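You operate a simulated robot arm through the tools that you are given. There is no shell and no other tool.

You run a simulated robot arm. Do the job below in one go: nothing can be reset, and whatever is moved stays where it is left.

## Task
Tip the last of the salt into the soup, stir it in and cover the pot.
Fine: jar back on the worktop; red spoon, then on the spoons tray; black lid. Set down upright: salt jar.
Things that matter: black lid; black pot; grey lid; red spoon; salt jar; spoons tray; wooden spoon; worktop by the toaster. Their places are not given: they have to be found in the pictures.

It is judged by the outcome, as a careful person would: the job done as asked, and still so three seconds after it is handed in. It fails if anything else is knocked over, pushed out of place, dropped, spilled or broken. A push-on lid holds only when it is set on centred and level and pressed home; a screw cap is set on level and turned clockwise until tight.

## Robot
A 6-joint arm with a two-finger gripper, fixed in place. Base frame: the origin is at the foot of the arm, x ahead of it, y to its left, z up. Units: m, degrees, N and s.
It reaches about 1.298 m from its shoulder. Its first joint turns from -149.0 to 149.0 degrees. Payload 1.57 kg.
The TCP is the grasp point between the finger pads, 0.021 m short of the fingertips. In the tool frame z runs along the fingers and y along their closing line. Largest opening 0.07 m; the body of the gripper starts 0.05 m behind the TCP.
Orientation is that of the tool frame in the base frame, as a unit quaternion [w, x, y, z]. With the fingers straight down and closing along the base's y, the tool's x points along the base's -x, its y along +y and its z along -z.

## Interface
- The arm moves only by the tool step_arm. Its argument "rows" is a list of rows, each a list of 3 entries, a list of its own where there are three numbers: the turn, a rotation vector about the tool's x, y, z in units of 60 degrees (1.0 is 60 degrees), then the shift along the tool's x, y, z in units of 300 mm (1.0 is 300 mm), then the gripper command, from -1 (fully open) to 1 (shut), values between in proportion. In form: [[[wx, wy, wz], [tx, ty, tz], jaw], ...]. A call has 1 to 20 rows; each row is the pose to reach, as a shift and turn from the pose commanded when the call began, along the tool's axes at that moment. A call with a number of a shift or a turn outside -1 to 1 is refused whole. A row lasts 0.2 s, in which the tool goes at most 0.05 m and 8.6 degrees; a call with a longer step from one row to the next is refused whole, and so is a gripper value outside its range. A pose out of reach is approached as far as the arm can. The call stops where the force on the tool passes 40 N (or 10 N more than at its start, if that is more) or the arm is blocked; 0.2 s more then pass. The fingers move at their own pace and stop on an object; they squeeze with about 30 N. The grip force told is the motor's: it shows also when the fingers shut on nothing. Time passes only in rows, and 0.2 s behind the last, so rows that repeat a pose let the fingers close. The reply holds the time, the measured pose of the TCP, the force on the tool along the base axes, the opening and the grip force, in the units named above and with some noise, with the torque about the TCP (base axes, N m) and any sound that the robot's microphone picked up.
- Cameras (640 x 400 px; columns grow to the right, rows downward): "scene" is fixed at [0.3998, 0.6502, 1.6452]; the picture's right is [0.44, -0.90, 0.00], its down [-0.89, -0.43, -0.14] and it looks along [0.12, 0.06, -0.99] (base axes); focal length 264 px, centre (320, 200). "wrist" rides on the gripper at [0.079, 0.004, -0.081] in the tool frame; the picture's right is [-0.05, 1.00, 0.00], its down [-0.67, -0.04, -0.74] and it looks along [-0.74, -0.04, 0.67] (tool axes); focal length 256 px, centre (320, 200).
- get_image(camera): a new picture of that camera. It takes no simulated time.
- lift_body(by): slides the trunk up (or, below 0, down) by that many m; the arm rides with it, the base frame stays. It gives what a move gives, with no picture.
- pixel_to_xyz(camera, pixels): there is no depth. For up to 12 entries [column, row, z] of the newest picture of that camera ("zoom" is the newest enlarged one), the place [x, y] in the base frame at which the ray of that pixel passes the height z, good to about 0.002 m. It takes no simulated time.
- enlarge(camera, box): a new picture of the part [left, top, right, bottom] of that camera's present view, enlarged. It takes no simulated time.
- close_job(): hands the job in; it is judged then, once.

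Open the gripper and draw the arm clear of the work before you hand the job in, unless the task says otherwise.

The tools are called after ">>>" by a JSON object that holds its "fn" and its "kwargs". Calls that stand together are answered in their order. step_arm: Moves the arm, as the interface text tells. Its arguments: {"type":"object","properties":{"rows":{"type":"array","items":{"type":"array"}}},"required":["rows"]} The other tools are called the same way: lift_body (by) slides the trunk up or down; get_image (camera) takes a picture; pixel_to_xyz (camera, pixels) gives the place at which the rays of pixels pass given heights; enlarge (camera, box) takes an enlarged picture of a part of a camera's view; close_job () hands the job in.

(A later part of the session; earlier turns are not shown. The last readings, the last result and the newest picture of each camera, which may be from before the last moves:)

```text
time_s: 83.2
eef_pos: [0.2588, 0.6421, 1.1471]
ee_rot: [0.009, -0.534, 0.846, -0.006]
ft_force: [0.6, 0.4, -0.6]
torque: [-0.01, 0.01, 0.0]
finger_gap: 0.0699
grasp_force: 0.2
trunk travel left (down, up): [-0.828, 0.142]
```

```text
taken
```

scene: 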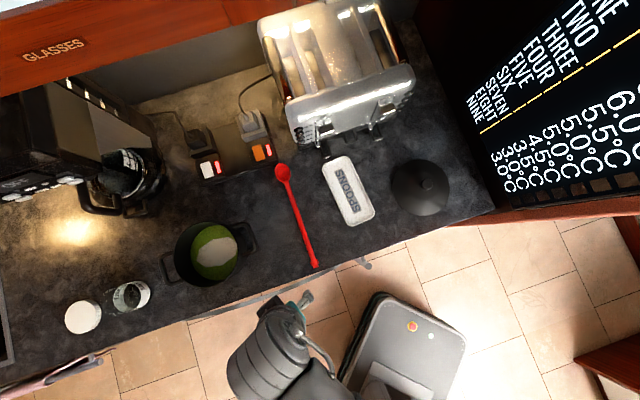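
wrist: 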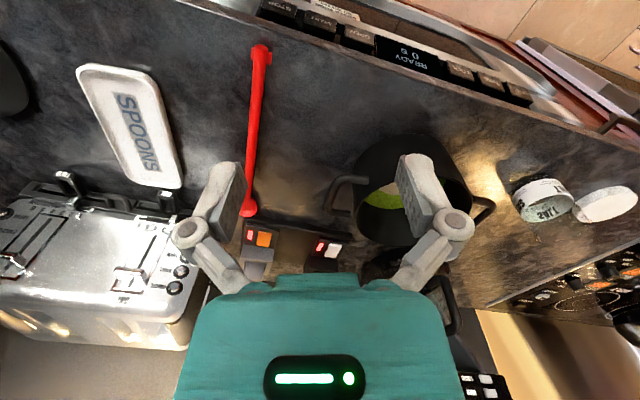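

Hand is down with the camera facing the spoon. I zoom in on the spoon in both cameras to measure its line and thickness.

>>> {"fn": "enlarge", "kwargs": {"camera": "wrist", "box": [160, 30, 352, 230]}}

>>> {"fn": "pixel_to_xyz", "kwargs": {"camera": "wrist", "pixels": [[261, 50, 0.93], [258, 80, 0.93], [254, 120, 0.93], [250, 165, 0.93], [248, 207, 0.93]]}}

>>> {"fn": "enlarge", "kwargs": {"camera": "scene", "box": [220, 150, 380, 270]}}

>>> {"fn": "pixel_to_xyz", "kwargs": {"camera": "scene", "pixels": [[315, 265, 0.93], [309, 243, 0.93], [301, 220, 0.93], [294, 198, 0.93], [283, 172, 0.93]]}}

```text
2.00 times, centred on (256, 130) of wrist
```

zoom: 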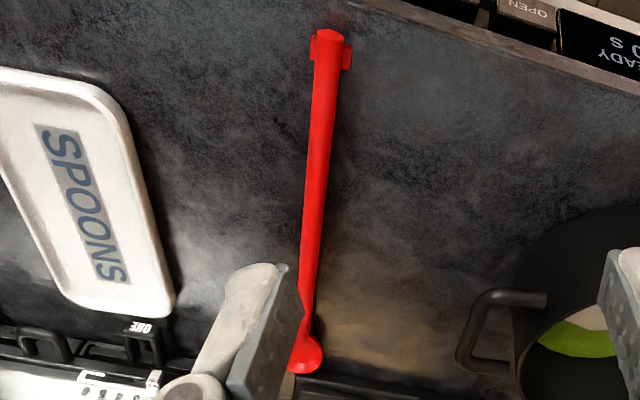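

```text
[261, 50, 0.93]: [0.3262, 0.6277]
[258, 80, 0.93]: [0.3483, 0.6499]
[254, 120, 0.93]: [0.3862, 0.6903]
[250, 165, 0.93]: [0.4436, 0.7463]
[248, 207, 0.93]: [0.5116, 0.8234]
```

```text
3.33 times, centred on (300, 210) of scene
```

zoom: 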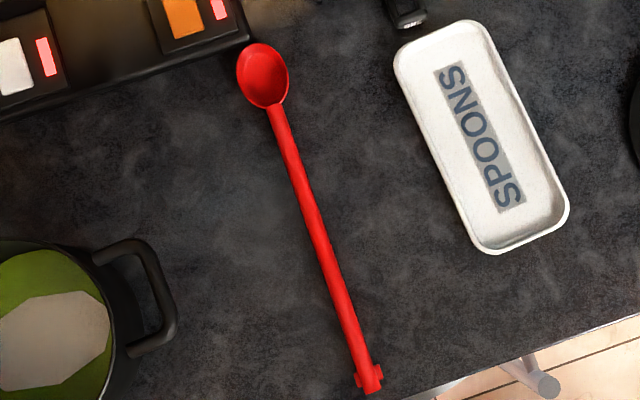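

```text
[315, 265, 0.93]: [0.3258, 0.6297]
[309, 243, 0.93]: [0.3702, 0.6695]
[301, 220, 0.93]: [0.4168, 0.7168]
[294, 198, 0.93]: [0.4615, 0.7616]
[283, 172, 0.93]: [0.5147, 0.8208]
```

Both cameras agree: the spoon runs from (0.326,0.629) to the bowl at (0.513,0.822), azimuth 46°, at z≈0.93. I move above a grip point 0.11 m from the handle end, (0.4025,0.7076), turning the hand so the jaws close across the handle.

>>> {"fn": "step_arm", "kwargs": {"rows": [[[-0.004, 0.002, 0.06], [-0.08, -0.068, 0], -1], [[-0.008, 0.004, 0.12], [-0.16, -0.136, 0], -1], [[-0.012, 0.006, 0.18], [-0.24, -0.203, 0], -1], [[-0.016, 0.008, 0.25], [-0.32, -0.271, 0], -1], [[-0.0187, 0.0089, 0.308], [-0.404, -0.339, 0], -1], [[-0.0187, 0.0089, 0.308], [-0.404, -0.339, 0], -1]]}}

>>> {"fn": "get_image", "kwargs": {"camera": "wrist"}}

>>> {"fn": "get_image", "kwargs": {"camera": "scene"}}

```text
time_s: 84.6
eef_pos: [0.4015, 0.7074, 1.1474]
ee_rot: [0.001, -0.393, 0.92, 0.002]
ft_force: [-0.5, 0.0, 0.2]
torque: [0.03, 0.0, 0.02]
finger_gap: 0.0699
grasp_force: 0.1
trunk travel left (down, up): [-0.828, 0.142]
```

```text
taken
```

wrist: 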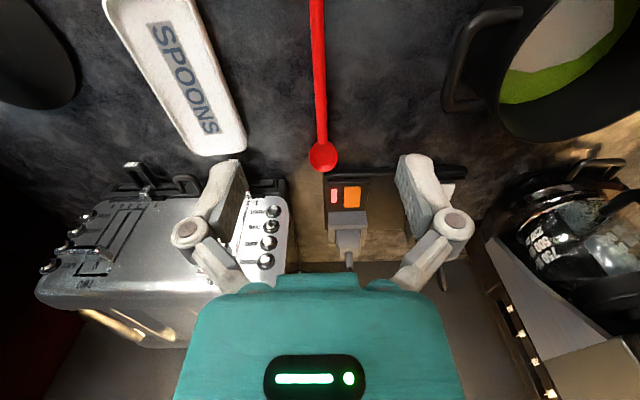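

```text
taken
```

scene: 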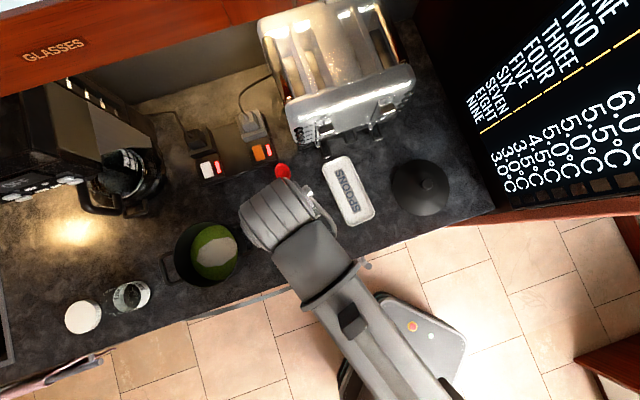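

The spoon lies straight under the hand, about 2 mm to tool −y. I shift that and lower the trunk by 0.18 m (TCP ≈0.967), then inspect.

>>> {"fn": "step_arm", "kwargs": {"rows": [[[0, 0, 0], [0, -0.008, 0], -1], [[0, 0, 0], [0, -0.008, 0], -1]]}}

>>> {"fn": "lift_body", "kwargs": {"by": -0.18}}

>>> {"fn": "get_image", "kwargs": {"camera": "wrist"}}

>>> {"fn": "get_image", "kwargs": {"camera": "scene"}}

```text
time_s: 85.2
eef_pos: [0.4043, 0.7044, 1.1473]
ee_rot: [0.0, -0.392, 0.92, 0.002]
ft_force: [-0.2, -0.1, 0.0]
torque: [0.02, -0.01, 0.01]
finger_gap: 0.07
grasp_force: 0.1
trunk travel left (down, up): [-0.828, 0.142]
```

```text
time_s: 87.2
eef_pos: [0.4042, 0.7065, 0.9669]
ee_rot: [0.0, -0.392, 0.92, 0.002]
ft_force: [0.2, 0.1, -0.4]
torque: [0.0, -0.01, 0.01]
finger_gap: 0.0701
grasp_force: 0.0
trunk travel left (down, up): [-0.648, 0.322]
```

```text
taken
```

wrist: 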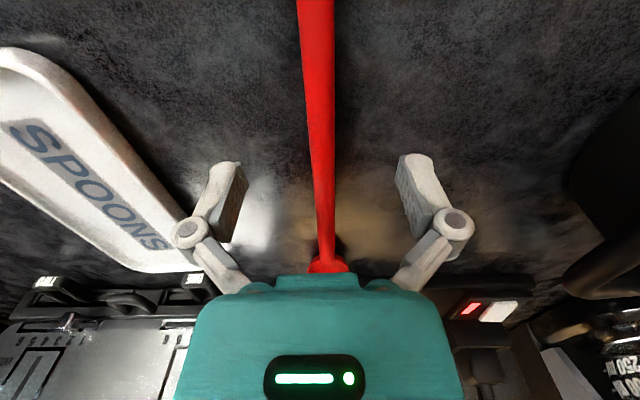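

```text
taken
```

scene: 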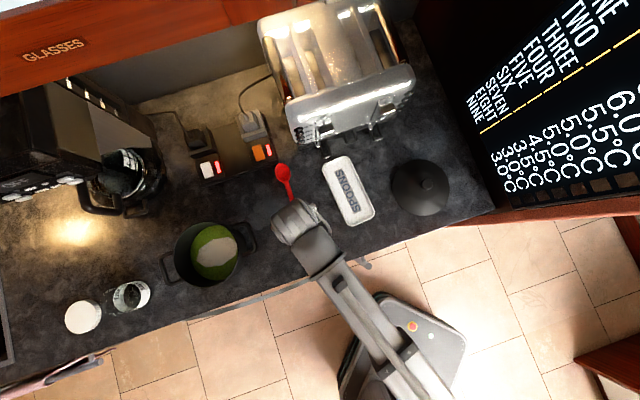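

The handle lies midway between the open fingers (col ≈320 vs fingers at 245 and 398). I lower in small steps watching for contact with the worktop.

>>> {"fn": "lift_body", "kwargs": {"by": -0.015}}

>>> {"fn": "lift_body", "kwargs": {"by": -0.005}}

>>> {"fn": "lift_body", "kwargs": {"by": -0.003}}

```text
time_s: 87.9
eef_pos: [0.4037, 0.7065, 0.9515]
ee_rot: [-0.001, -0.392, 0.92, 0.002]
ft_force: [0.2, 1.1, -0.4]
torque: [-0.02, -0.01, 0.02]
finger_gap: 0.07
grasp_force: 0.0
trunk travel left (down, up): [-0.633, 0.337]
```

```text
time_s: 88.4
eef_pos: [0.4045, 0.7042, 0.9476]
ee_rot: [0.0, -0.393, 0.92, 0.002]
ft_force: [0.5, -0.1, 0.5]
torque: [0.01, 0.02, -0.03]
finger_gap: 0.07
grasp_force: 0.1
trunk travel left (down, up): [-0.628, 0.342]
```

```text
time_s: 88.9
eef_pos: [0.4041, 0.7063, 0.9438]
ee_rot: [0.0, -0.393, 0.919, 0.001]
ft_force: [0.6, 0.7, -0.4]
torque: [-0.05, -0.01, -0.01]
finger_gap: 0.0701
grasp_force: 0.1
trunk travel left (down, up): [-0.625, 0.345]
```

No contact at TCP 0.944 (tips ≈0.923). I go down a little more in 3 mm steps.

>>> {"fn": "lift_body", "kwargs": {"by": -0.003}}

>>> {"fn": "lift_body", "kwargs": {"by": -0.002}}

>>> {"fn": "enlarge", "kwargs": {"camera": "wrist", "box": [200, 100, 440, 280]}}

```text
time_s: 89.5
eef_pos: [0.4038, 0.7061, 0.9415]
ee_rot: [0.0, -0.392, 0.92, 0.002]
ft_force: [0.6, -0.9, 0.6]
torque: [-0.01, 0.01, -0.01]
finger_gap: 0.0698
grasp_force: 0.0
trunk travel left (down, up): [-0.622, 0.348]
```

```text
time_s: 90.0
eef_pos: [0.404, 0.7046, 0.9388]
ee_rot: [0.0, -0.392, 0.92, 0.002]
ft_force: [-0.1, -0.2, -0.7]
torque: [-0.04, 0.01, -0.02]
finger_gap: 0.07
grasp_force: 0.1
trunk travel left (down, up): [-0.62, 0.35]
```

```text
2.22 times, centred on (320, 190) of wrist
```

zoom: 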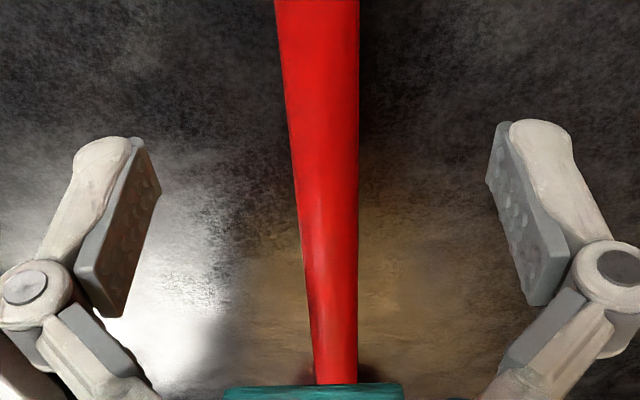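

Still no contact at TCP 0.939; I continue down in 2–3 mm steps to find the surface.

>>> {"fn": "lift_body", "kwargs": {"by": -0.003}}

>>> {"fn": "lift_body", "kwargs": {"by": -0.002}}

>>> {"fn": "lift_body", "kwargs": {"by": -0.002}}

```text
time_s: 90.5
eef_pos: [0.4042, 0.7044, 0.9358]
ee_rot: [0.0, -0.392, 0.92, 0.003]
ft_force: [-0.7, -0.6, 0.2]
torque: [0.0, 0.0, 0.03]
finger_gap: 0.07
grasp_force: 0.1
trunk travel left (down, up): [-0.617, 0.353]
```

```text
time_s: 91.0
eef_pos: [0.4036, 0.7058, 0.9345]
ee_rot: [0.001, -0.393, 0.92, 0.001]
ft_force: [0.1, -0.5, 0.0]
torque: [-0.01, 0.01, 0.01]
finger_gap: 0.0701
grasp_force: 0.1
trunk travel left (down, up): [-0.615, 0.355]
```

```text
time_s: 91.5
eef_pos: [0.4027, 0.7048, 0.9318]
ee_rot: [0.0, -0.392, 0.92, 0.003]
ft_force: [0.2, 0.2, 0.1]
torque: [0.02, 0.04, 0.01]
finger_gap: 0.07
grasp_force: 0.1
trunk travel left (down, up): [-0.613, 0.357]
```

No contact yet at TCP 0.932 (tips ≈0.911), so the surface is lower than I estimated. I continue down.

>>> {"fn": "lift_body", "kwargs": {"by": -0.003}}

>>> {"fn": "lift_body", "kwargs": {"by": -0.003}}

>>> {"fn": "get_image", "kwargs": {"camera": "wrist"}}

```text
time_s: 92.0
eef_pos: [0.4055, 0.7054, 0.9291]
ee_rot: [0.0, -0.392, 0.92, 0.002]
ft_force: [-0.1, 0.3, 2.7]
torque: [-0.06, -0.01, 0.02]
finger_gap: 0.07
grasp_force: 0.1
trunk travel left (down, up): [-0.61, 0.36]
```

```text
time_s: 92.6
eef_pos: [0.4051, 0.7056, 0.9295]
ee_rot: [0.002, -0.393, 0.92, 0.004]
ft_force: [-0.4, -0.7, 26.2]
torque: [-0.19, -0.03, -0.04]
finger_gap: 0.0703
grasp_force: 0.8
trunk travel left (down, up): [-0.608, 0.362]
stopped: the force on the tool passed its limit at 41 N (the readings are from after the stop); the commanded pose is now the measured one
```

```text
taken
```

wrist: 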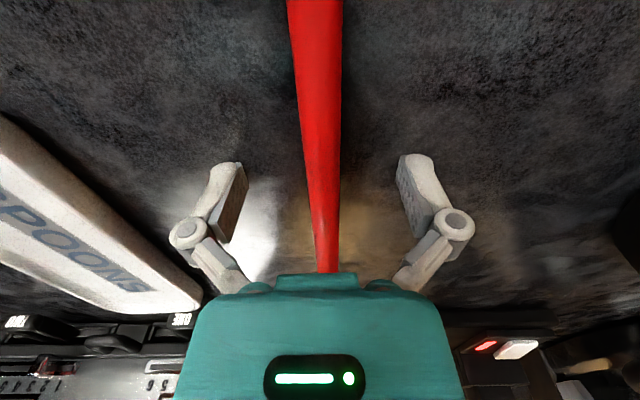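

The fingertips touched the worktop at TCP z≈0.929, so the surface is at z≈0.908. I back up 2.5 mm and close on the handle.

>>> {"fn": "lift_body", "kwargs": {"by": 0.0025}}

>>> {"fn": "step_arm", "kwargs": {"rows": [[[0, 0, 0], [0, 0, 0], 0], [[0, 0, 0], [0, 0, 0], 1], [[0, 0, 0], [0, 0, 0], 1], [[0, 0, 0], [0, 0, 0], 1], [[0, 0, 0], [0, 0, 0], 1], [[0, 0, 0], [0, 0, 0], 1], [[0, 0, 0], [0, 0, 0], 1]]}}

>>> {"fn": "get_image", "kwargs": {"camera": "wrist"}}

>>> {"fn": "enlarge", "kwargs": {"camera": "scene", "box": [220, 150, 380, 270]}}

```text
time_s: 93.1
eef_pos: [0.4055, 0.7079, 0.9291]
ee_rot: [0.003, -0.392, 0.92, 0.003]
ft_force: [-0.5, -0.2, 1.1]
torque: [-0.03, -0.02, -0.04]
finger_gap: 0.0702
grasp_force: 0.0
trunk travel left (down, up): [-0.61, 0.36]
```

```text
time_s: 93.7
eef_pos: [0.406, 0.7047, 0.9331]
ee_rot: [0.007, -0.392, 0.92, 0.002]
ft_force: [5.5, 2.0, 50.9]
torque: [-0.52, -0.08, -0.02]
finger_gap: 0.0613
grasp_force: 31.6
trunk travel left (down, up): [-0.61, 0.36]
stopped in row 2: the force on the tool passed its limit at 46 N (the readings are from after the stop); the commanded pose is now the measured one
```

```text
taken
```

wrist: 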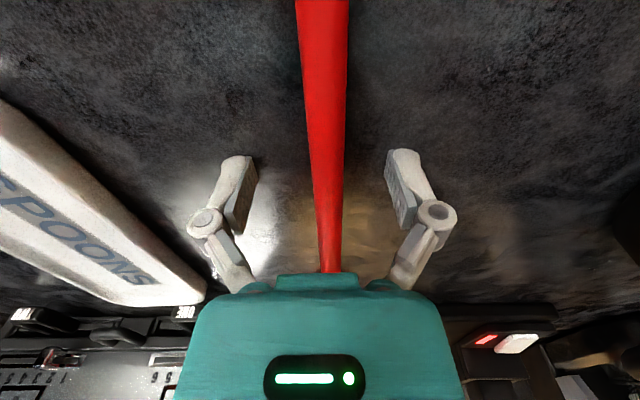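

```text
3.33 times, centred on (300, 210) of scene
```

zoom: 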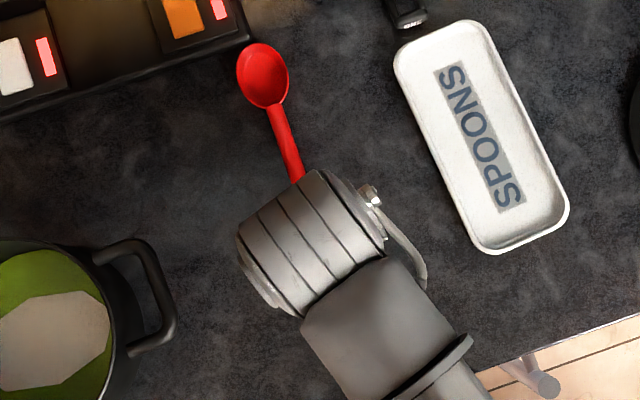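

Closing made the tips swing down onto the worktop (51 N) — the finger linkage lengthens as it closes. I raise 0.02 m and close partway, to near the handle width, then check.

>>> {"fn": "lift_body", "kwargs": {"by": 0.02}}

>>> {"fn": "step_arm", "kwargs": {"rows": [[[0, 0, 0], [0, 0, 0], 0], [[0, 0, 0], [0, 0, 0], 0.2], [[0, 0, 0], [0, 0, 0], 0.3], [[0, 0, 0], [0, 0, 0], 0.3]]}}

>>> {"fn": "get_image", "kwargs": {"camera": "wrist"}}

```text
time_s: 94.3
eef_pos: [0.4066, 0.7081, 0.949]
ee_rot: [0.003, -0.393, 0.92, 0.002]
ft_force: [0.4, 0.3, -1.5]
torque: [0.0, 0.04, 0.0]
finger_gap: 0.0127
grasp_force: 29.8
trunk travel left (down, up): [-0.63, 0.34]
```

```text
time_s: 95.3
eef_pos: [0.4068, 0.7073, 0.9489]
ee_rot: [0.003, -0.392, 0.92, 0.001]
ft_force: [0.5, 0.3, 0.0]
torque: [-0.03, 0.04, 0.0]
finger_gap: 0.0245
grasp_force: 0.0
trunk travel left (down, up): [-0.63, 0.34]
```

```text
taken
```

wrist: 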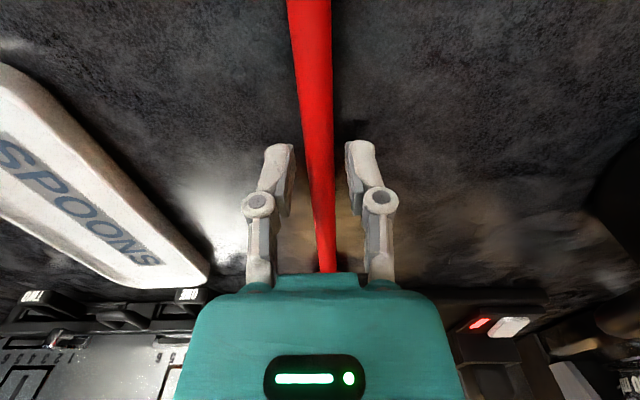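

With the jaw command still closing, it had actually closed on the handle (0.0127 m) while rising, and my partial opening let it settle back. The handle still lies between the fingers, so I lower again in small steps at this 0.0245 m gap until near the surface.

>>> {"fn": "lift_body", "kwargs": {"by": -0.005}}

>>> {"fn": "lift_body", "kwargs": {"by": -0.003}}

>>> {"fn": "enlarge", "kwargs": {"camera": "wrist", "box": [220, 110, 420, 280]}}

>>> {"fn": "enlarge", "kwargs": {"camera": "scene", "box": [220, 150, 380, 270]}}

```text
time_s: 95.9
eef_pos: [0.4063, 0.7072, 0.9437]
ee_rot: [0.003, -0.392, 0.92, 0.001]
ft_force: [0.2, 0.4, -0.3]
torque: [0.02, 0.0, 0.01]
finger_gap: 0.0246
grasp_force: 0.0
trunk travel left (down, up): [-0.625, 0.345]
```

```text
time_s: 96.4
eef_pos: [0.4067, 0.7064, 0.9411]
ee_rot: [0.003, -0.393, 0.92, 0.002]
ft_force: [0.5, 0.4, 0.0]
torque: [0.02, -0.01, -0.01]
finger_gap: 0.0245
grasp_force: 0.0
trunk travel left (down, up): [-0.622, 0.348]
```

```text
2.35 times, centred on (320, 195) of wrist
```

zoom: 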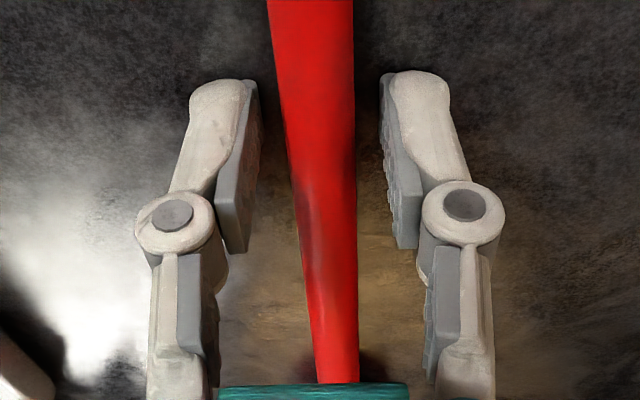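

```text
3.33 times, centred on (300, 210) of scene
```

zoom: 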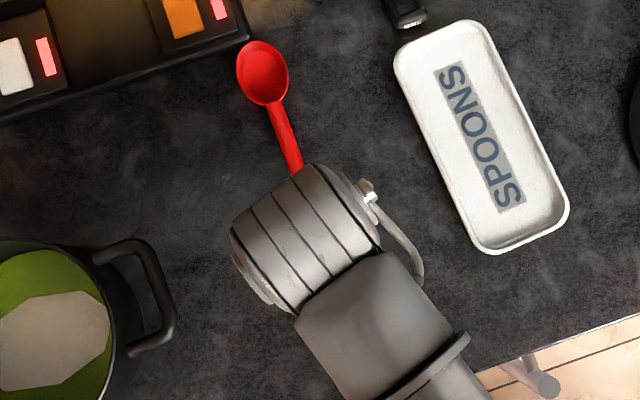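

The spoon still lies in place. I go on down in 2–3 mm steps watching the force.

>>> {"fn": "lift_body", "kwargs": {"by": -0.003}}

>>> {"fn": "lift_body", "kwargs": {"by": -0.002}}

```text
time_s: 97.1
eef_pos: [0.4075, 0.707, 0.9415]
ee_rot: [0.005, -0.392, 0.92, 0.003]
ft_force: [3.1, -2.2, 31.2]
torque: [-0.12, -0.04, 0.05]
finger_gap: 0.0134
grasp_force: 21.9
trunk travel left (down, up): [-0.62, 0.35]
stopped: the force on the tool passed its limit at 44 N (the readings are from after the stop); the commanded pose is now the measured one
```

```text
time_s: 97.8
eef_pos: [0.4063, 0.7054, 0.9411]
ee_rot: [0.008, -0.392, 0.92, 0.004]
ft_force: [3.2, 1.4, 54.9]
torque: [-0.14, -0.13, 0.13]
finger_gap: 0.0129
grasp_force: 31.3
trunk travel left (down, up): [-0.618, 0.352]
stopped: the force on the tool passed its limit at 45 N (the readings are from after the stop); the commanded pose is now the measured one
```

The tips are on the surface (TCP 0.941). I raise 4 mm to unload and then command the jaws shut on the handle.

>>> {"fn": "lift_body", "kwargs": {"by": 0.004}}

>>> {"fn": "step_arm", "kwargs": {"rows": [[[0, 0, 0], [0, 0, 0], 1], [[0, 0, 0], [0, 0, 0], 1], [[0, 0, 0], [0, 0, 0], 1], [[0, 0, 0], [0, 0, 0], 1]]}}

>>> {"fn": "enlarge", "kwargs": {"camera": "wrist", "box": [220, 110, 420, 280]}}

```text
time_s: 98.3
eef_pos: [0.4089, 0.7088, 0.9407]
ee_rot: [0.006, -0.391, 0.92, 0.003]
ft_force: [-1.3, -1.0, 2.1]
torque: [-0.03, 0.03, 0.0]
finger_gap: 0.0248
grasp_force: 0.0
trunk travel left (down, up): [-0.622, 0.348]
```

```text
time_s: 99.3
eef_pos: [0.408, 0.7087, 0.9407]
ee_rot: [0.005, -0.392, 0.92, 0.003]
ft_force: [-0.4, -1.3, 1.3]
torque: [-0.06, -0.02, 0.06]
finger_gap: 0.013
grasp_force: 30.2
trunk travel left (down, up): [-0.622, 0.348]
```

```text
2.35 times, centred on (320, 195) of wrist
```

zoom: 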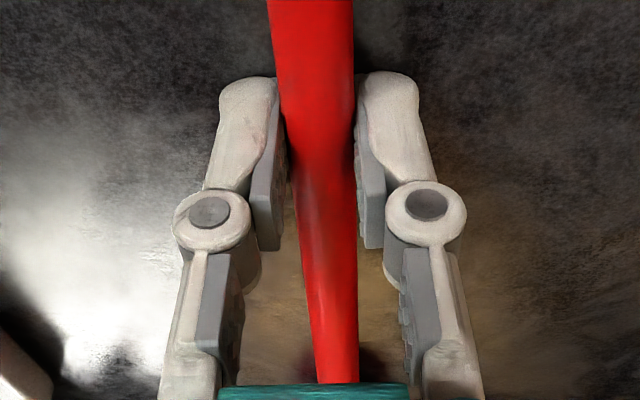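

The handle is gripped (gap 0.013 m, 30 N). I lift 0.05 m first and check it stays straight in the grip.

>>> {"fn": "lift_body", "kwargs": {"by": 0.05}}

>>> {"fn": "get_image", "kwargs": {"camera": "wrist"}}

>>> {"fn": "enlarge", "kwargs": {"camera": "scene", "box": [220, 150, 380, 270]}}

```text
time_s: 100.2
eef_pos: [0.4074, 0.7082, 0.9904]
ee_rot: [0.005, -0.392, 0.92, 0.003]
ft_force: [0.8, -0.9, 0.0]
torque: [-0.04, -0.01, 0.01]
finger_gap: 0.0127
grasp_force: 30.2
trunk travel left (down, up): [-0.672, 0.298]
```

```text
taken
```

wrist: 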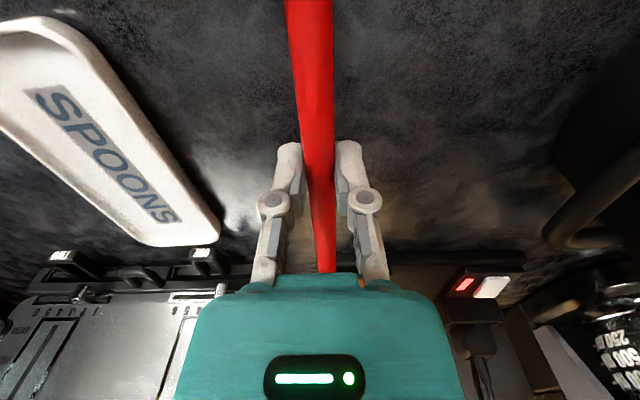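

```text
3.33 times, centred on (300, 210) of scene
```

zoom: 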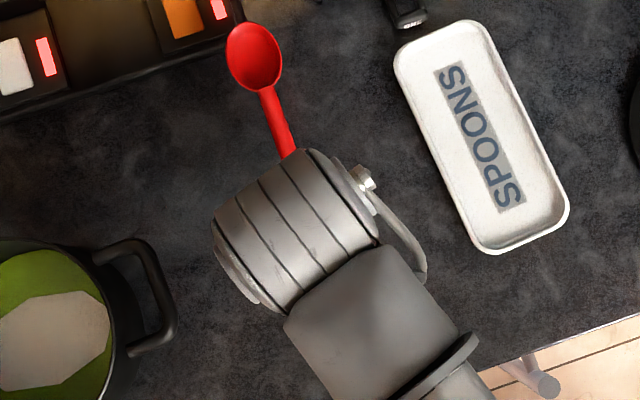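

The spoon is held firmly and straight. I raise 0.15 m more, then turn the hand +91° so that pitching it level will hang the bowl straight down.

>>> {"fn": "lift_body", "kwargs": {"by": 0.15}}

>>> {"fn": "step_arm", "kwargs": {"rows": [[[0, 0, 0.1], [0, 0, 0], 1], [[0, 0, 0.2], [0, 0, 0], 1], [[0, 0, 0.3], [0, 0, 0], 1], [[0, 0, 0.4], [0, 0, 0], 1], [[0, 0, 0.5], [0, 0, 0], 1], [[0, 0, 0.6], [0, 0, 0], 1], [[0, 0, 0.7], [0, 0, 0], 1], [[0, 0, 0.8], [0, 0, 0], 1], [[0, 0, 0.9], [0, 0, 0], 1], [[0, 0, 1.0], [0, 0, 0], 1]]}}

>>> {"fn": "step_arm", "kwargs": {"rows": [[[0, 0, 0.1], [0, 0, 0], 1], [[0, 0, 0.2], [0, 0, 0], 1], [[0, 0, 0.3], [0, 0, 0], 1], [[0, 0, 0.4], [0, 0, 0], 1], [[0, 0, 0.517], [0, 0, 0], 1], [[0, 0, 0.517], [0, 0, 0], 1]]}}

>>> {"fn": "get_image", "kwargs": {"camera": "scene"}}

>>> {"fn": "get_image", "kwargs": {"camera": "wrist"}}

```text
time_s: 102.0
eef_pos: [0.4072, 0.7085, 1.1418]
ee_rot: [0.005, -0.392, 0.92, 0.004]
ft_force: [0.7, -0.6, -0.6]
torque: [-0.01, 0.0, -0.01]
finger_gap: 0.0126
grasp_force: 30.0
trunk travel left (down, up): [-0.822, 0.148]
```

```text
time_s: 104.2
eef_pos: [0.4088, 0.7081, 1.1409]
ee_rot: [0.003, 0.121, 0.993, 0.005]
ft_force: [0.7, 0.7, -1.0]
torque: [-0.01, 0.04, 0.0]
finger_gap: 0.0126
grasp_force: 29.8
trunk travel left (down, up): [-0.822, 0.148]
```

```text
time_s: 105.6
eef_pos: [0.4071, 0.7092, 1.1418]
ee_rot: [0.002, 0.383, 0.924, 0.006]
ft_force: [0.0, -0.4, -0.5]
torque: [0.01, -0.01, -0.02]
finger_gap: 0.0125
grasp_force: 29.8
trunk travel left (down, up): [-0.822, 0.148]
```

```text
taken
```

scene: 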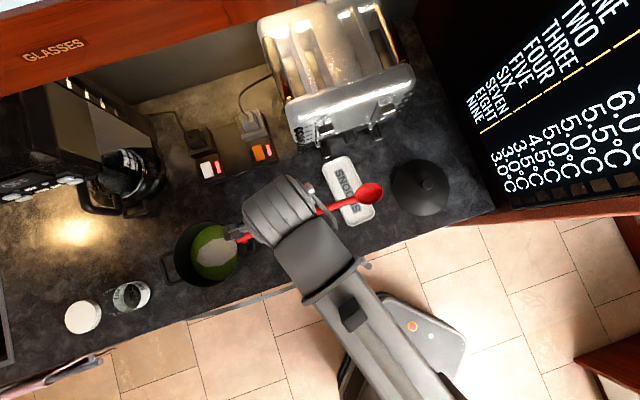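

```text
taken
```

wrist: 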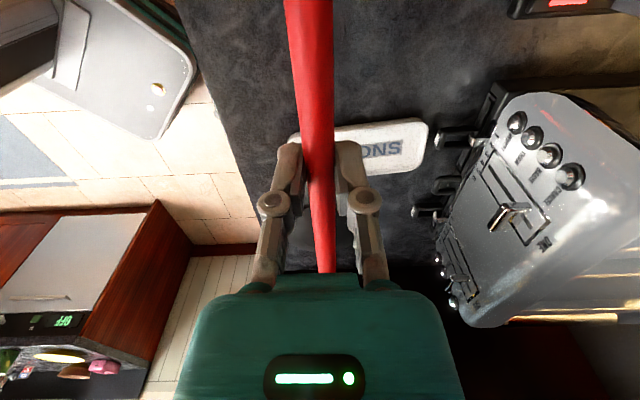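

The bowl now points right over the tray at z≈1.12, with x toward azimuth 135°. I pitch the hand up 90° (60° then 30°), which swings the bowl down to hang vertically.

>>> {"fn": "step_arm", "kwargs": {"rows": [[[0, 0.1, 0], [0, 0, 0], 1], [[0, 0.2, 0], [0, 0, 0], 1], [[0, 0.3, 0], [0, 0, 0], 1], [[0, 0.4, 0], [0, 0, 0], 1], [[0, 0.5, 0], [0, 0, 0], 1], [[0, 0.6, 0], [0, 0, 0], 1], [[0, 0.7, 0], [0, 0, 0], 1], [[0, 0.8, 0], [0, 0, 0], 1], [[0, 0.9, 0], [0, 0, 0], 1], [[0, 1.0, 0], [0, 0, 0], 1]]}}

>>> {"fn": "get_image", "kwargs": {"camera": "scene"}}

```text
time_s: 107.8
eef_pos: [0.4093, 0.7076, 1.2338]
ee_rot: [-0.461, 0.327, 0.801, 0.196]
ft_force: [-0.4, 0.6, -0.4]
torque: [-0.05, 0.0, -0.06]
finger_gap: 0.0128
grasp_force: 29.4
out of reach, approached as far as the arm can: row 2, 3, 4, 5, 6, 7, 8, 9, 10
trunk travel left (down, up): [-0.822, 0.148]
```

```text
taken
```

scene: 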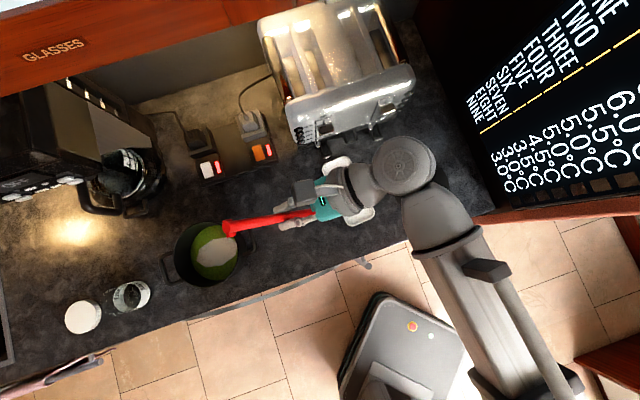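

The spoon is swinging down as planned. I complete the last 30° of pitch.

>>> {"fn": "step_arm", "kwargs": {"rows": [[[0, 0.1, 0], [0, 0, 0], 1], [[0, 0.2, 0], [0, 0, 0], 1], [[0, 0.3, 0], [0, 0, 0], 1], [[0, 0.4, 0], [0, 0, 0], 1], [[0, 0.5, 0], [0, 0, 0], 1], [[0, 0.5, 0], [0, 0, 0], 1]]}}

>>> {"fn": "get_image", "kwargs": {"camera": "scene"}}

>>> {"fn": "get_image", "kwargs": {"camera": "wrist"}}

```text
time_s: 109.2
eef_pos: [0.4081, 0.707, 1.3267]
ee_rot: [-0.652, 0.266, 0.655, 0.275]
ft_force: [0.0, -1.1, -0.2]
torque: [-0.04, -0.02, 0.03]
finger_gap: 0.0129
grasp_force: 30.2
out of reach, approached as far as the arm can: row 1, 2, 3, 4, 5, 6
trunk travel left (down, up): [-0.822, 0.148]
```

```text
taken
```

scene: 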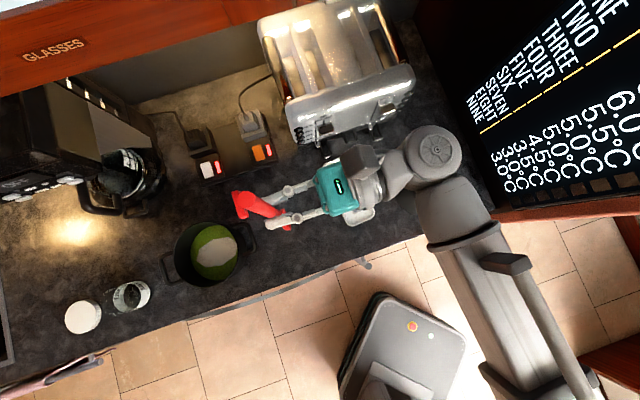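

```text
taken
```

wrist: 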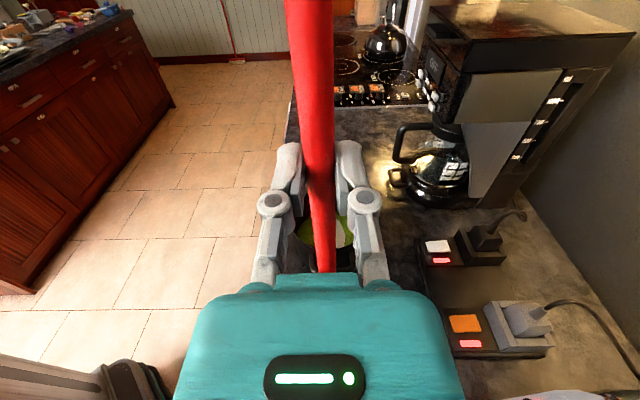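

The spoon hangs vertically; a second worktop is visible across the room, so the jar is indeed back on the right one (by the toaster). I move the spoon over the pot centre while turning to azimuth 110° to keep the wrist away from the toaster.

>>> {"fn": "step_arm", "kwargs": {"rows": [[[-0.06, 0, 0], [0, -0.003, 0.096], 1], [[-0.12, 0, 0], [0, -0.005, 0.193], 1], [[-0.18, 0, 0], [0, -0.008, 0.289], 1], [[-0.24, 0, 0], [0, -0.011, 0.385], 1], [[-0.3, 0, 0], [0, -0.014, 0.481], 1], [[-0.36, 0, 0], [0, -0.016, 0.578], 1], [[-0.417, 0, 0], [0, -0.019, 0.674], 1], [[-0.417, 0, 0], [0, -0.019, 0.674], 1]]}}

>>> {"fn": "get_image", "kwargs": {"camera": "scene"}}

>>> {"fn": "get_image", "kwargs": {"camera": "wrist"}}

```text
time_s: 111.0
eef_pos: [0.2609, 0.8476, 1.3273]
ee_rot: [-0.579, 0.402, 0.58, 0.409]
ft_force: [-0.3, -0.1, -0.3]
torque: [-0.01, -0.02, -0.02]
finger_gap: 0.0129
grasp_force: 29.8
trunk travel left (down, up): [-0.822, 0.148]
```

```text
taken
```

scene: 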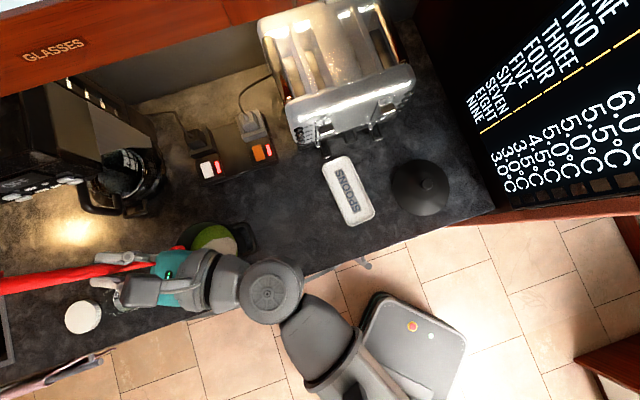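

```text
taken
```

wrist: 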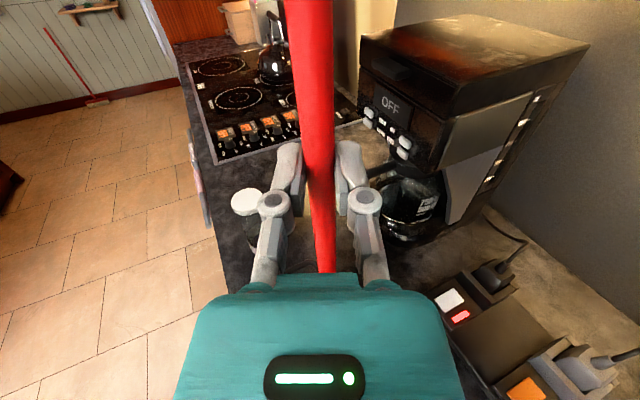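

I zoom on the scene to confirm the bowl's tip is above the pot opening before lowering.

>>> {"fn": "enlarge", "kwargs": {"camera": "scene", "box": [120, 200, 280, 300]}}

>>> {"fn": "pixel_to_xyz", "kwargs": {"camera": "zoom", "pixels": [[230, 185, 1.15], [230, 185, 1.18]]}}

```text
4.00 times, centred on (200, 250) of scene
```

zoom: 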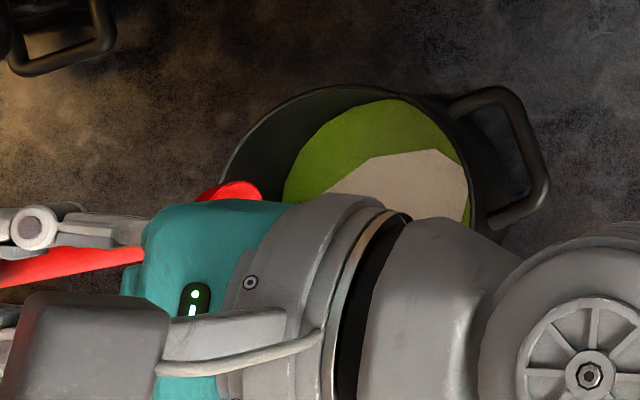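

```text
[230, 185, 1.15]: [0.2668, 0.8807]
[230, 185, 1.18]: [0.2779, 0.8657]
```

The bowl is at about (0.265,0.873), over the pot opening. I lower 0.13 m (bowl tip ≈1.02, at rim level) and check again.

>>> {"fn": "lift_body", "kwargs": {"by": -0.13}}

>>> {"fn": "enlarge", "kwargs": {"camera": "scene", "box": [120, 200, 280, 300]}}

>>> {"fn": "get_image", "kwargs": {"camera": "wrist"}}

```text
time_s: 112.5
eef_pos: [0.2614, 0.8462, 1.1986]
ee_rot: [-0.579, 0.4, 0.581, 0.409]
ft_force: [0.1, -0.9, -0.1]
torque: [0.02, 0.01, -0.05]
finger_gap: 0.0129
grasp_force: 29.7
trunk travel left (down, up): [-0.692, 0.278]
```

```text
4.00 times, centred on (200, 250) of scene
```

zoom: 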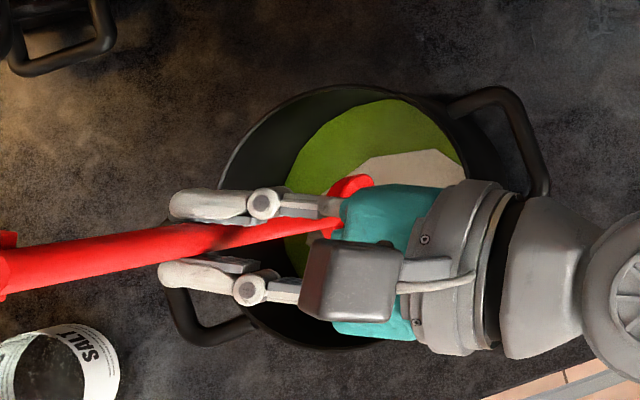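

```text
taken
```

wrist: 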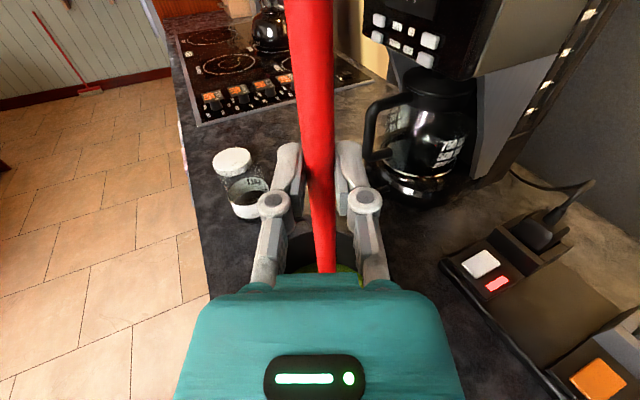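

The bowl is at the pot's opening, about 0.013 m toward the right-back of centre. I correct that and lower 0.08 m so the bowl goes into the soup.

>>> {"fn": "step_arm", "kwargs": {"rows": [[[0, 0, 0], [0, -0.022, -0.003], 1], [[0, 0, 0], [0, -0.044, -0.005], 1], [[0, 0, 0], [0, -0.044, -0.005], 1]]}}

>>> {"fn": "lift_body", "kwargs": {"by": -0.08}}

>>> {"fn": "enlarge", "kwargs": {"camera": "scene", "box": [120, 200, 280, 300]}}

>>> {"fn": "get_image", "kwargs": {"camera": "wrist"}}

```text
time_s: 113.3
eef_pos: [0.2507, 0.8421, 1.1973]
ee_rot: [-0.579, 0.401, 0.58, 0.409]
ft_force: [0.0, 0.3, -0.4]
torque: [-0.04, 0.0, -0.01]
finger_gap: 0.0127
grasp_force: 30.1
trunk travel left (down, up): [-0.692, 0.278]
```

```text
time_s: 114.5
eef_pos: [0.2502, 0.8419, 1.1178]
ee_rot: [-0.579, 0.401, 0.58, 0.409]
ft_force: [0.2, 0.3, 0.5]
torque: [-0.01, -0.02, 0.01]
finger_gap: 0.0129
grasp_force: 30.1
trunk travel left (down, up): [-0.612, 0.358]
```

```text
4.00 times, centred on (200, 250) of scene
```

zoom: 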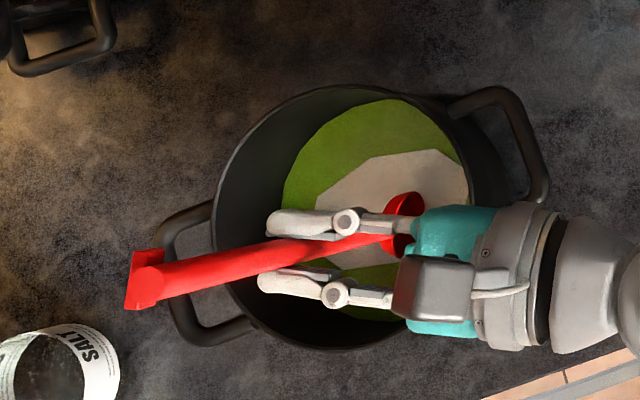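

```text
taken
```

wrist: 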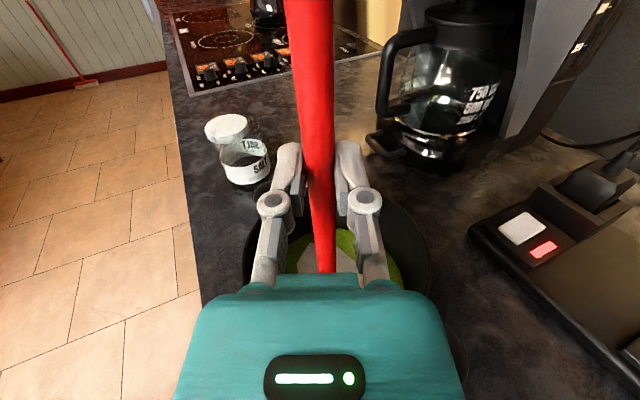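

The bowl is centred in the pot; I need the soup's level to be sure the bowl is immersed, so I query the soup's visible left edge at several heights.

>>> {"fn": "pixel_to_xyz", "kwargs": {"camera": "scene", "pixels": [[190.2, 255, 0.92], [190.2, 255, 0.94], [190.2, 255, 0.96], [190.2, 255, 0.98], [217, 225, 0.94], [217, 225, 0.96], [217, 280, 0.94], [217, 280, 0.96]]}}

>>> {"fn": "enlarge", "kwargs": {"camera": "scene", "box": [180, 220, 260, 290]}}

```text
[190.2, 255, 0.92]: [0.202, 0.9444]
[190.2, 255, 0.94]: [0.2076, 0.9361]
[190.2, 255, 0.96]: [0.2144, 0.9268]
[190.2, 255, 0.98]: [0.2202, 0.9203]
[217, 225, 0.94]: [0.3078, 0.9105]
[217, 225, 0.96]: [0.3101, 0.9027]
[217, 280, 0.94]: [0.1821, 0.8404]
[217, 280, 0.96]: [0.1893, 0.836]
```

```text
5.71 times, centred on (220, 255) of scene
```

zoom: 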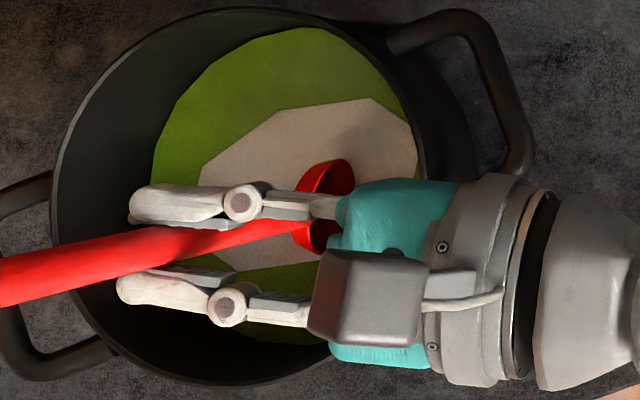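

The soup surface is at about z=0.957 and the bowl tip at ≈0.942, so I lower another 0.015 m for better immersion, still above the pot floor.

>>> {"fn": "lift_body", "kwargs": {"by": -0.015}}

>>> {"fn": "enlarge", "kwargs": {"camera": "scene", "box": [180, 220, 260, 290]}}

```text
time_s: 115.1
eef_pos: [0.2493, 0.8382, 1.1068]
ee_rot: [0.581, -0.401, -0.579, -0.409]
ft_force: [-0.5, 2.0, 40.3]
torque: [0.87, 0.09, 0.02]
finger_gap: 0.0128
grasp_force: 29.9
trunk travel left (down, up): [-0.597, 0.373]
```

```text
5.71 times, centred on (220, 255) of scene
```

zoom: 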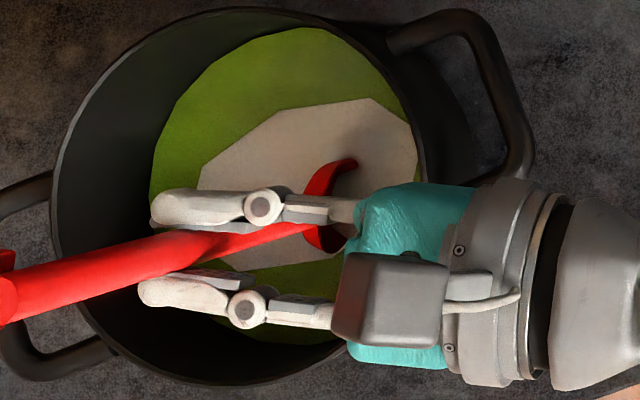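

The bowl touched the pot floor (40 N), so I raise 0.010 m to leave it immersed but clear of the floor.

>>> {"fn": "lift_body", "kwargs": {"by": 0.01}}

>>> {"fn": "enlarge", "kwargs": {"camera": "scene", "box": [160, 210, 272, 290]}}

>>> {"fn": "get_image", "kwargs": {"camera": "wrist"}}

```text
time_s: 115.7
eef_pos: [0.2503, 0.8422, 1.1129]
ee_rot: [-0.578, 0.402, 0.581, 0.409]
ft_force: [-0.3, -0.1, -0.2]
torque: [-0.01, 0.01, -0.02]
finger_gap: 0.0125
grasp_force: 29.5
trunk travel left (down, up): [-0.607, 0.363]
```

```text
5.00 times, centred on (216, 250) of scene
```

zoom: 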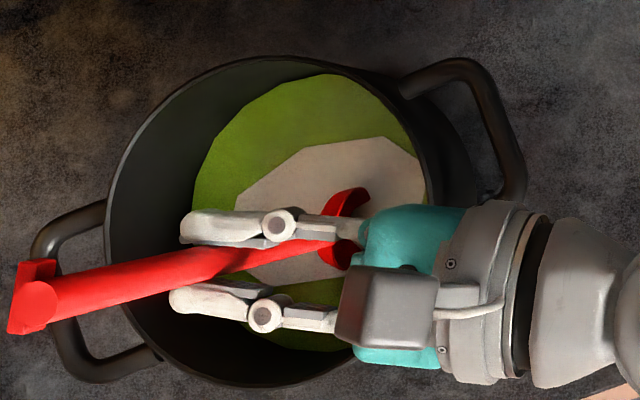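

```text
taken
```

wrist: 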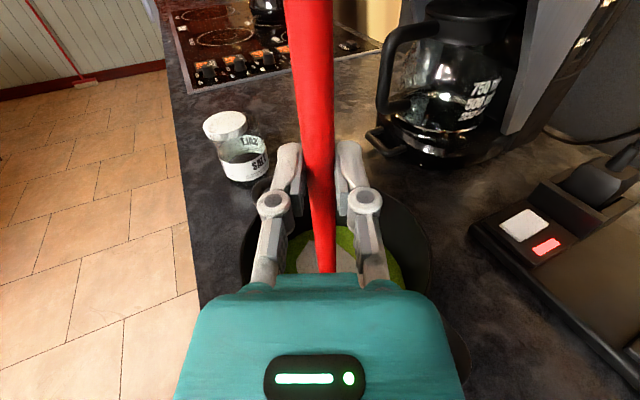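

Now immersed with no contact force. I stir with circles of 0.03 m radius about the pot's centre, starting with one and a third turns.

>>> {"fn": "step_arm", "kwargs": {"rows": [[[0, 0, 0], [0, 0.064, 0.023], 1], [[0, 0, 0], [0, 0.1137, 0.0233], 1], [[0, 0, 0], [0, 0.1003, 0.0733], 1], [[0, 0, 0], [0, 0.0637, 0.1099], 1], [[0, 0, 0], [0, 0.0137, 0.1233], 1], [[0, 0, 0], [0, -0.0363, 0.1099], 1], [[0, 0, 0], [0, -0.0729, 0.0733], 1], [[0, 0, 0], [0, -0.0863, 0.0233], 1], [[0, 0, 0], [0, -0.0729, -0.0267], 1], [[0, 0, 0], [0, -0.0363, -0.0633], 1], [[0, 0, 0], [0, 0.0137, -0.0767], 1], [[0, 0, 0], [0, 0.0637, -0.0633], 1], [[0, 0, 0], [0, 0.1003, -0.0267], 1], [[0, 0, 0], [0, 0.1137, 0.0233], 1], [[0, 0, 0], [0, 0.1003, 0.0733], 1], [[0, 0, 0], [0, 0.0637, 0.1099], 1], [[0, 0, 0], [0, 0.0137, 0.1233], 1], [[0, 0, 0], [0, -0.0363, 0.1099], 1], [[0, 0, 0], [0, -0.011, 0.066], 1], [[0, 0, 0], [0, 0.0137, 0.0233], 1]]}}

>>> {"fn": "enlarge", "kwargs": {"camera": "scene", "box": [160, 210, 272, 290]}}

```text
time_s: 119.9
eef_pos: [0.2519, 0.8491, 1.1126]
ee_rot: [-0.579, 0.401, 0.58, 0.409]
ft_force: [0.5, 0.2, -0.3]
torque: [-0.02, -0.01, -0.03]
finger_gap: 0.0131
grasp_force: 30.2
trunk travel left (down, up): [-0.607, 0.363]
```

```text
5.00 times, centred on (216, 250) of scene
```

zoom: 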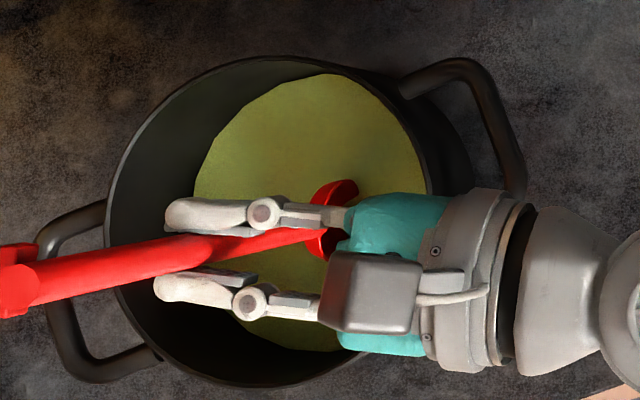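

The pale patch has blended into an even green. I stir two further sets of turns to be sure it is well mixed.

>>> {"fn": "step_arm", "kwargs": {"rows": [[[0, 0, 0], [0, 0.05, 0], 1], [[0, 0, 0], [0, 0.1, 0], 1], [[0, 0, 0], [0, 0.087, 0.05], 1], [[0, 0, 0], [0, 0.05, 0.087], 1], [[0, 0, 0], [0, 0, 0.1], 1], [[0, 0, 0], [0, -0.05, 0.087], 1], [[0, 0, 0], [0, -0.087, 0.05], 1], [[0, 0, 0], [0, -0.1, 0], 1], [[0, 0, 0], [0, -0.087, -0.05], 1], [[0, 0, 0], [0, -0.05, -0.087], 1], [[0, 0, 0], [0, 0, -0.1], 1], [[0, 0, 0], [0, 0.05, -0.087], 1], [[0, 0, 0], [0, 0.087, -0.05], 1], [[0, 0, 0], [0, 0.1, 0], 1], [[0, 0, 0], [0, 0.087, 0.05], 1], [[0, 0, 0], [0, 0.05, 0.087], 1], [[0, 0, 0], [0, 0, 0.1], 1], [[0, 0, 0], [0, -0.05, 0.087], 1], [[0, 0, 0], [0, -0.025, 0.044], 1], [[0, 0, 0], [0, 0, 0], 1]]}}

>>> {"fn": "step_arm", "kwargs": {"rows": [[[0, 0, 0], [0, 0.05, 0], 1], [[0, 0, 0], [0, 0.1, 0], 1], [[0, 0, 0], [0, 0.087, 0.05], 1], [[0, 0, 0], [0, 0.05, 0.087], 1], [[0, 0, 0], [0, 0, 0.1], 1], [[0, 0, 0], [0, -0.05, 0.087], 1], [[0, 0, 0], [0, -0.087, 0.05], 1], [[0, 0, 0], [0, -0.1, 0], 1], [[0, 0, 0], [0, -0.087, -0.05], 1], [[0, 0, 0], [0, -0.05, -0.087], 1], [[0, 0, 0], [0, 0, -0.1], 1], [[0, 0, 0], [0, 0.05, -0.087], 1], [[0, 0, 0], [0, 0.087, -0.05], 1], [[0, 0, 0], [0, 0.1, 0], 1], [[0, 0, 0], [0, 0.087, 0.05], 1], [[0, 0, 0], [0, 0.05, 0.087], 1], [[0, 0, 0], [0, 0, 0.1], 1], [[0, 0, 0], [0, -0.05, 0.087], 1], [[0, 0, 0], [0, -0.025, 0.044], 1], [[0, 0, 0], [0, 0, 0], 1]]}}

>>> {"fn": "enlarge", "kwargs": {"camera": "scene", "box": [160, 210, 272, 290]}}

```text
time_s: 124.1
eef_pos: [0.251, 0.8484, 1.1134]
ee_rot: [-0.579, 0.401, 0.58, 0.409]
ft_force: [-0.1, -0.5, -0.4]
torque: [0.05, -0.04, 0.0]
finger_gap: 0.013
grasp_force: 30.2
trunk travel left (down, up): [-0.607, 0.363]
```

```text
time_s: 128.3
eef_pos: [0.2526, 0.8493, 1.1134]
ee_rot: [-0.579, 0.402, 0.58, 0.408]
ft_force: [-0.2, -0.1, -1.2]
torque: [0.0, -0.02, -0.03]
finger_gap: 0.0129
grasp_force: 30.2
trunk travel left (down, up): [-0.607, 0.363]
```

```text
5.00 times, centred on (216, 250) of scene
```

zoom: 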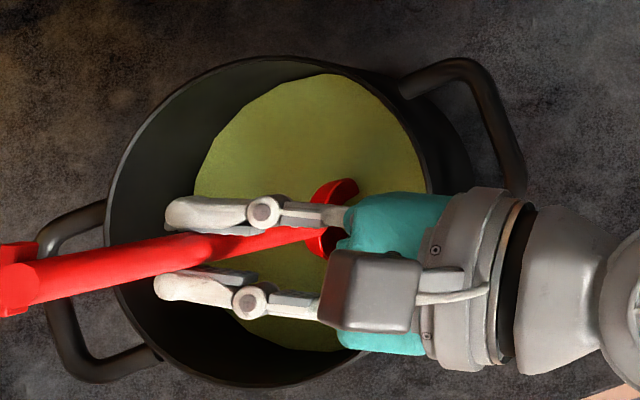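

Well mixed. I lift the spoon straight up 0.215 m out of the pot and measure the tray's corners in the scene picture.

>>> {"fn": "lift_body", "kwargs": {"by": 0.215}}

>>> {"fn": "get_image", "kwargs": {"camera": "scene"}}

>>> {"fn": "enlarge", "kwargs": {"camera": "scene", "box": [280, 120, 440, 240]}}

```text
time_s: 130.6
eef_pos: [0.2518, 0.8494, 1.3277]
ee_rot: [-0.579, 0.402, 0.58, 0.408]
ft_force: [0.0, 0.0, 0.0]
torque: [0.06, -0.02, -0.01]
finger_gap: 0.0128
grasp_force: 29.9
trunk travel left (down, up): [-0.822, 0.148]
```

```text
taken
```

scene: 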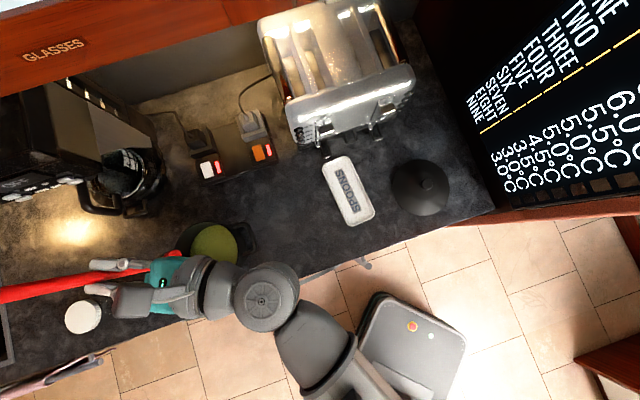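

```text
3.33 times, centred on (360, 180) of scene
```

zoom: 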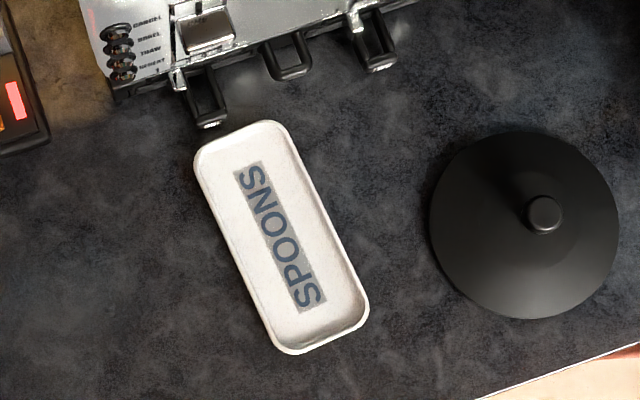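

I query the tray's ends, corners and the lid's centre in this zoom.

>>> {"fn": "pixel_to_xyz", "kwargs": {"camera": "zoom", "pixels": [[238, 136, 0.925], [330, 335, 0.925], [282, 237, 0.915], [238, 257, 0.925], [326, 217, 0.925], [530, 392, 0.908], [525, 225, 0.93], [543, 214, 0.96], [431, 222, 0.915], [618, 222, 0.915], [210, 125, 0.925]]}}

```text
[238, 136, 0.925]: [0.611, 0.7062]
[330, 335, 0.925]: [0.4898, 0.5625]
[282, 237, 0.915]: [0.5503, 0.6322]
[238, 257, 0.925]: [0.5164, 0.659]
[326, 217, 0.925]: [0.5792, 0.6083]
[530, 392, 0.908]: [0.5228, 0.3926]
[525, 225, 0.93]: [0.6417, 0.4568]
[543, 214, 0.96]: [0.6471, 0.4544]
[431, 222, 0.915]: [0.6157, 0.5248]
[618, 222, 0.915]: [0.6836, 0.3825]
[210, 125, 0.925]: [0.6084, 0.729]
```

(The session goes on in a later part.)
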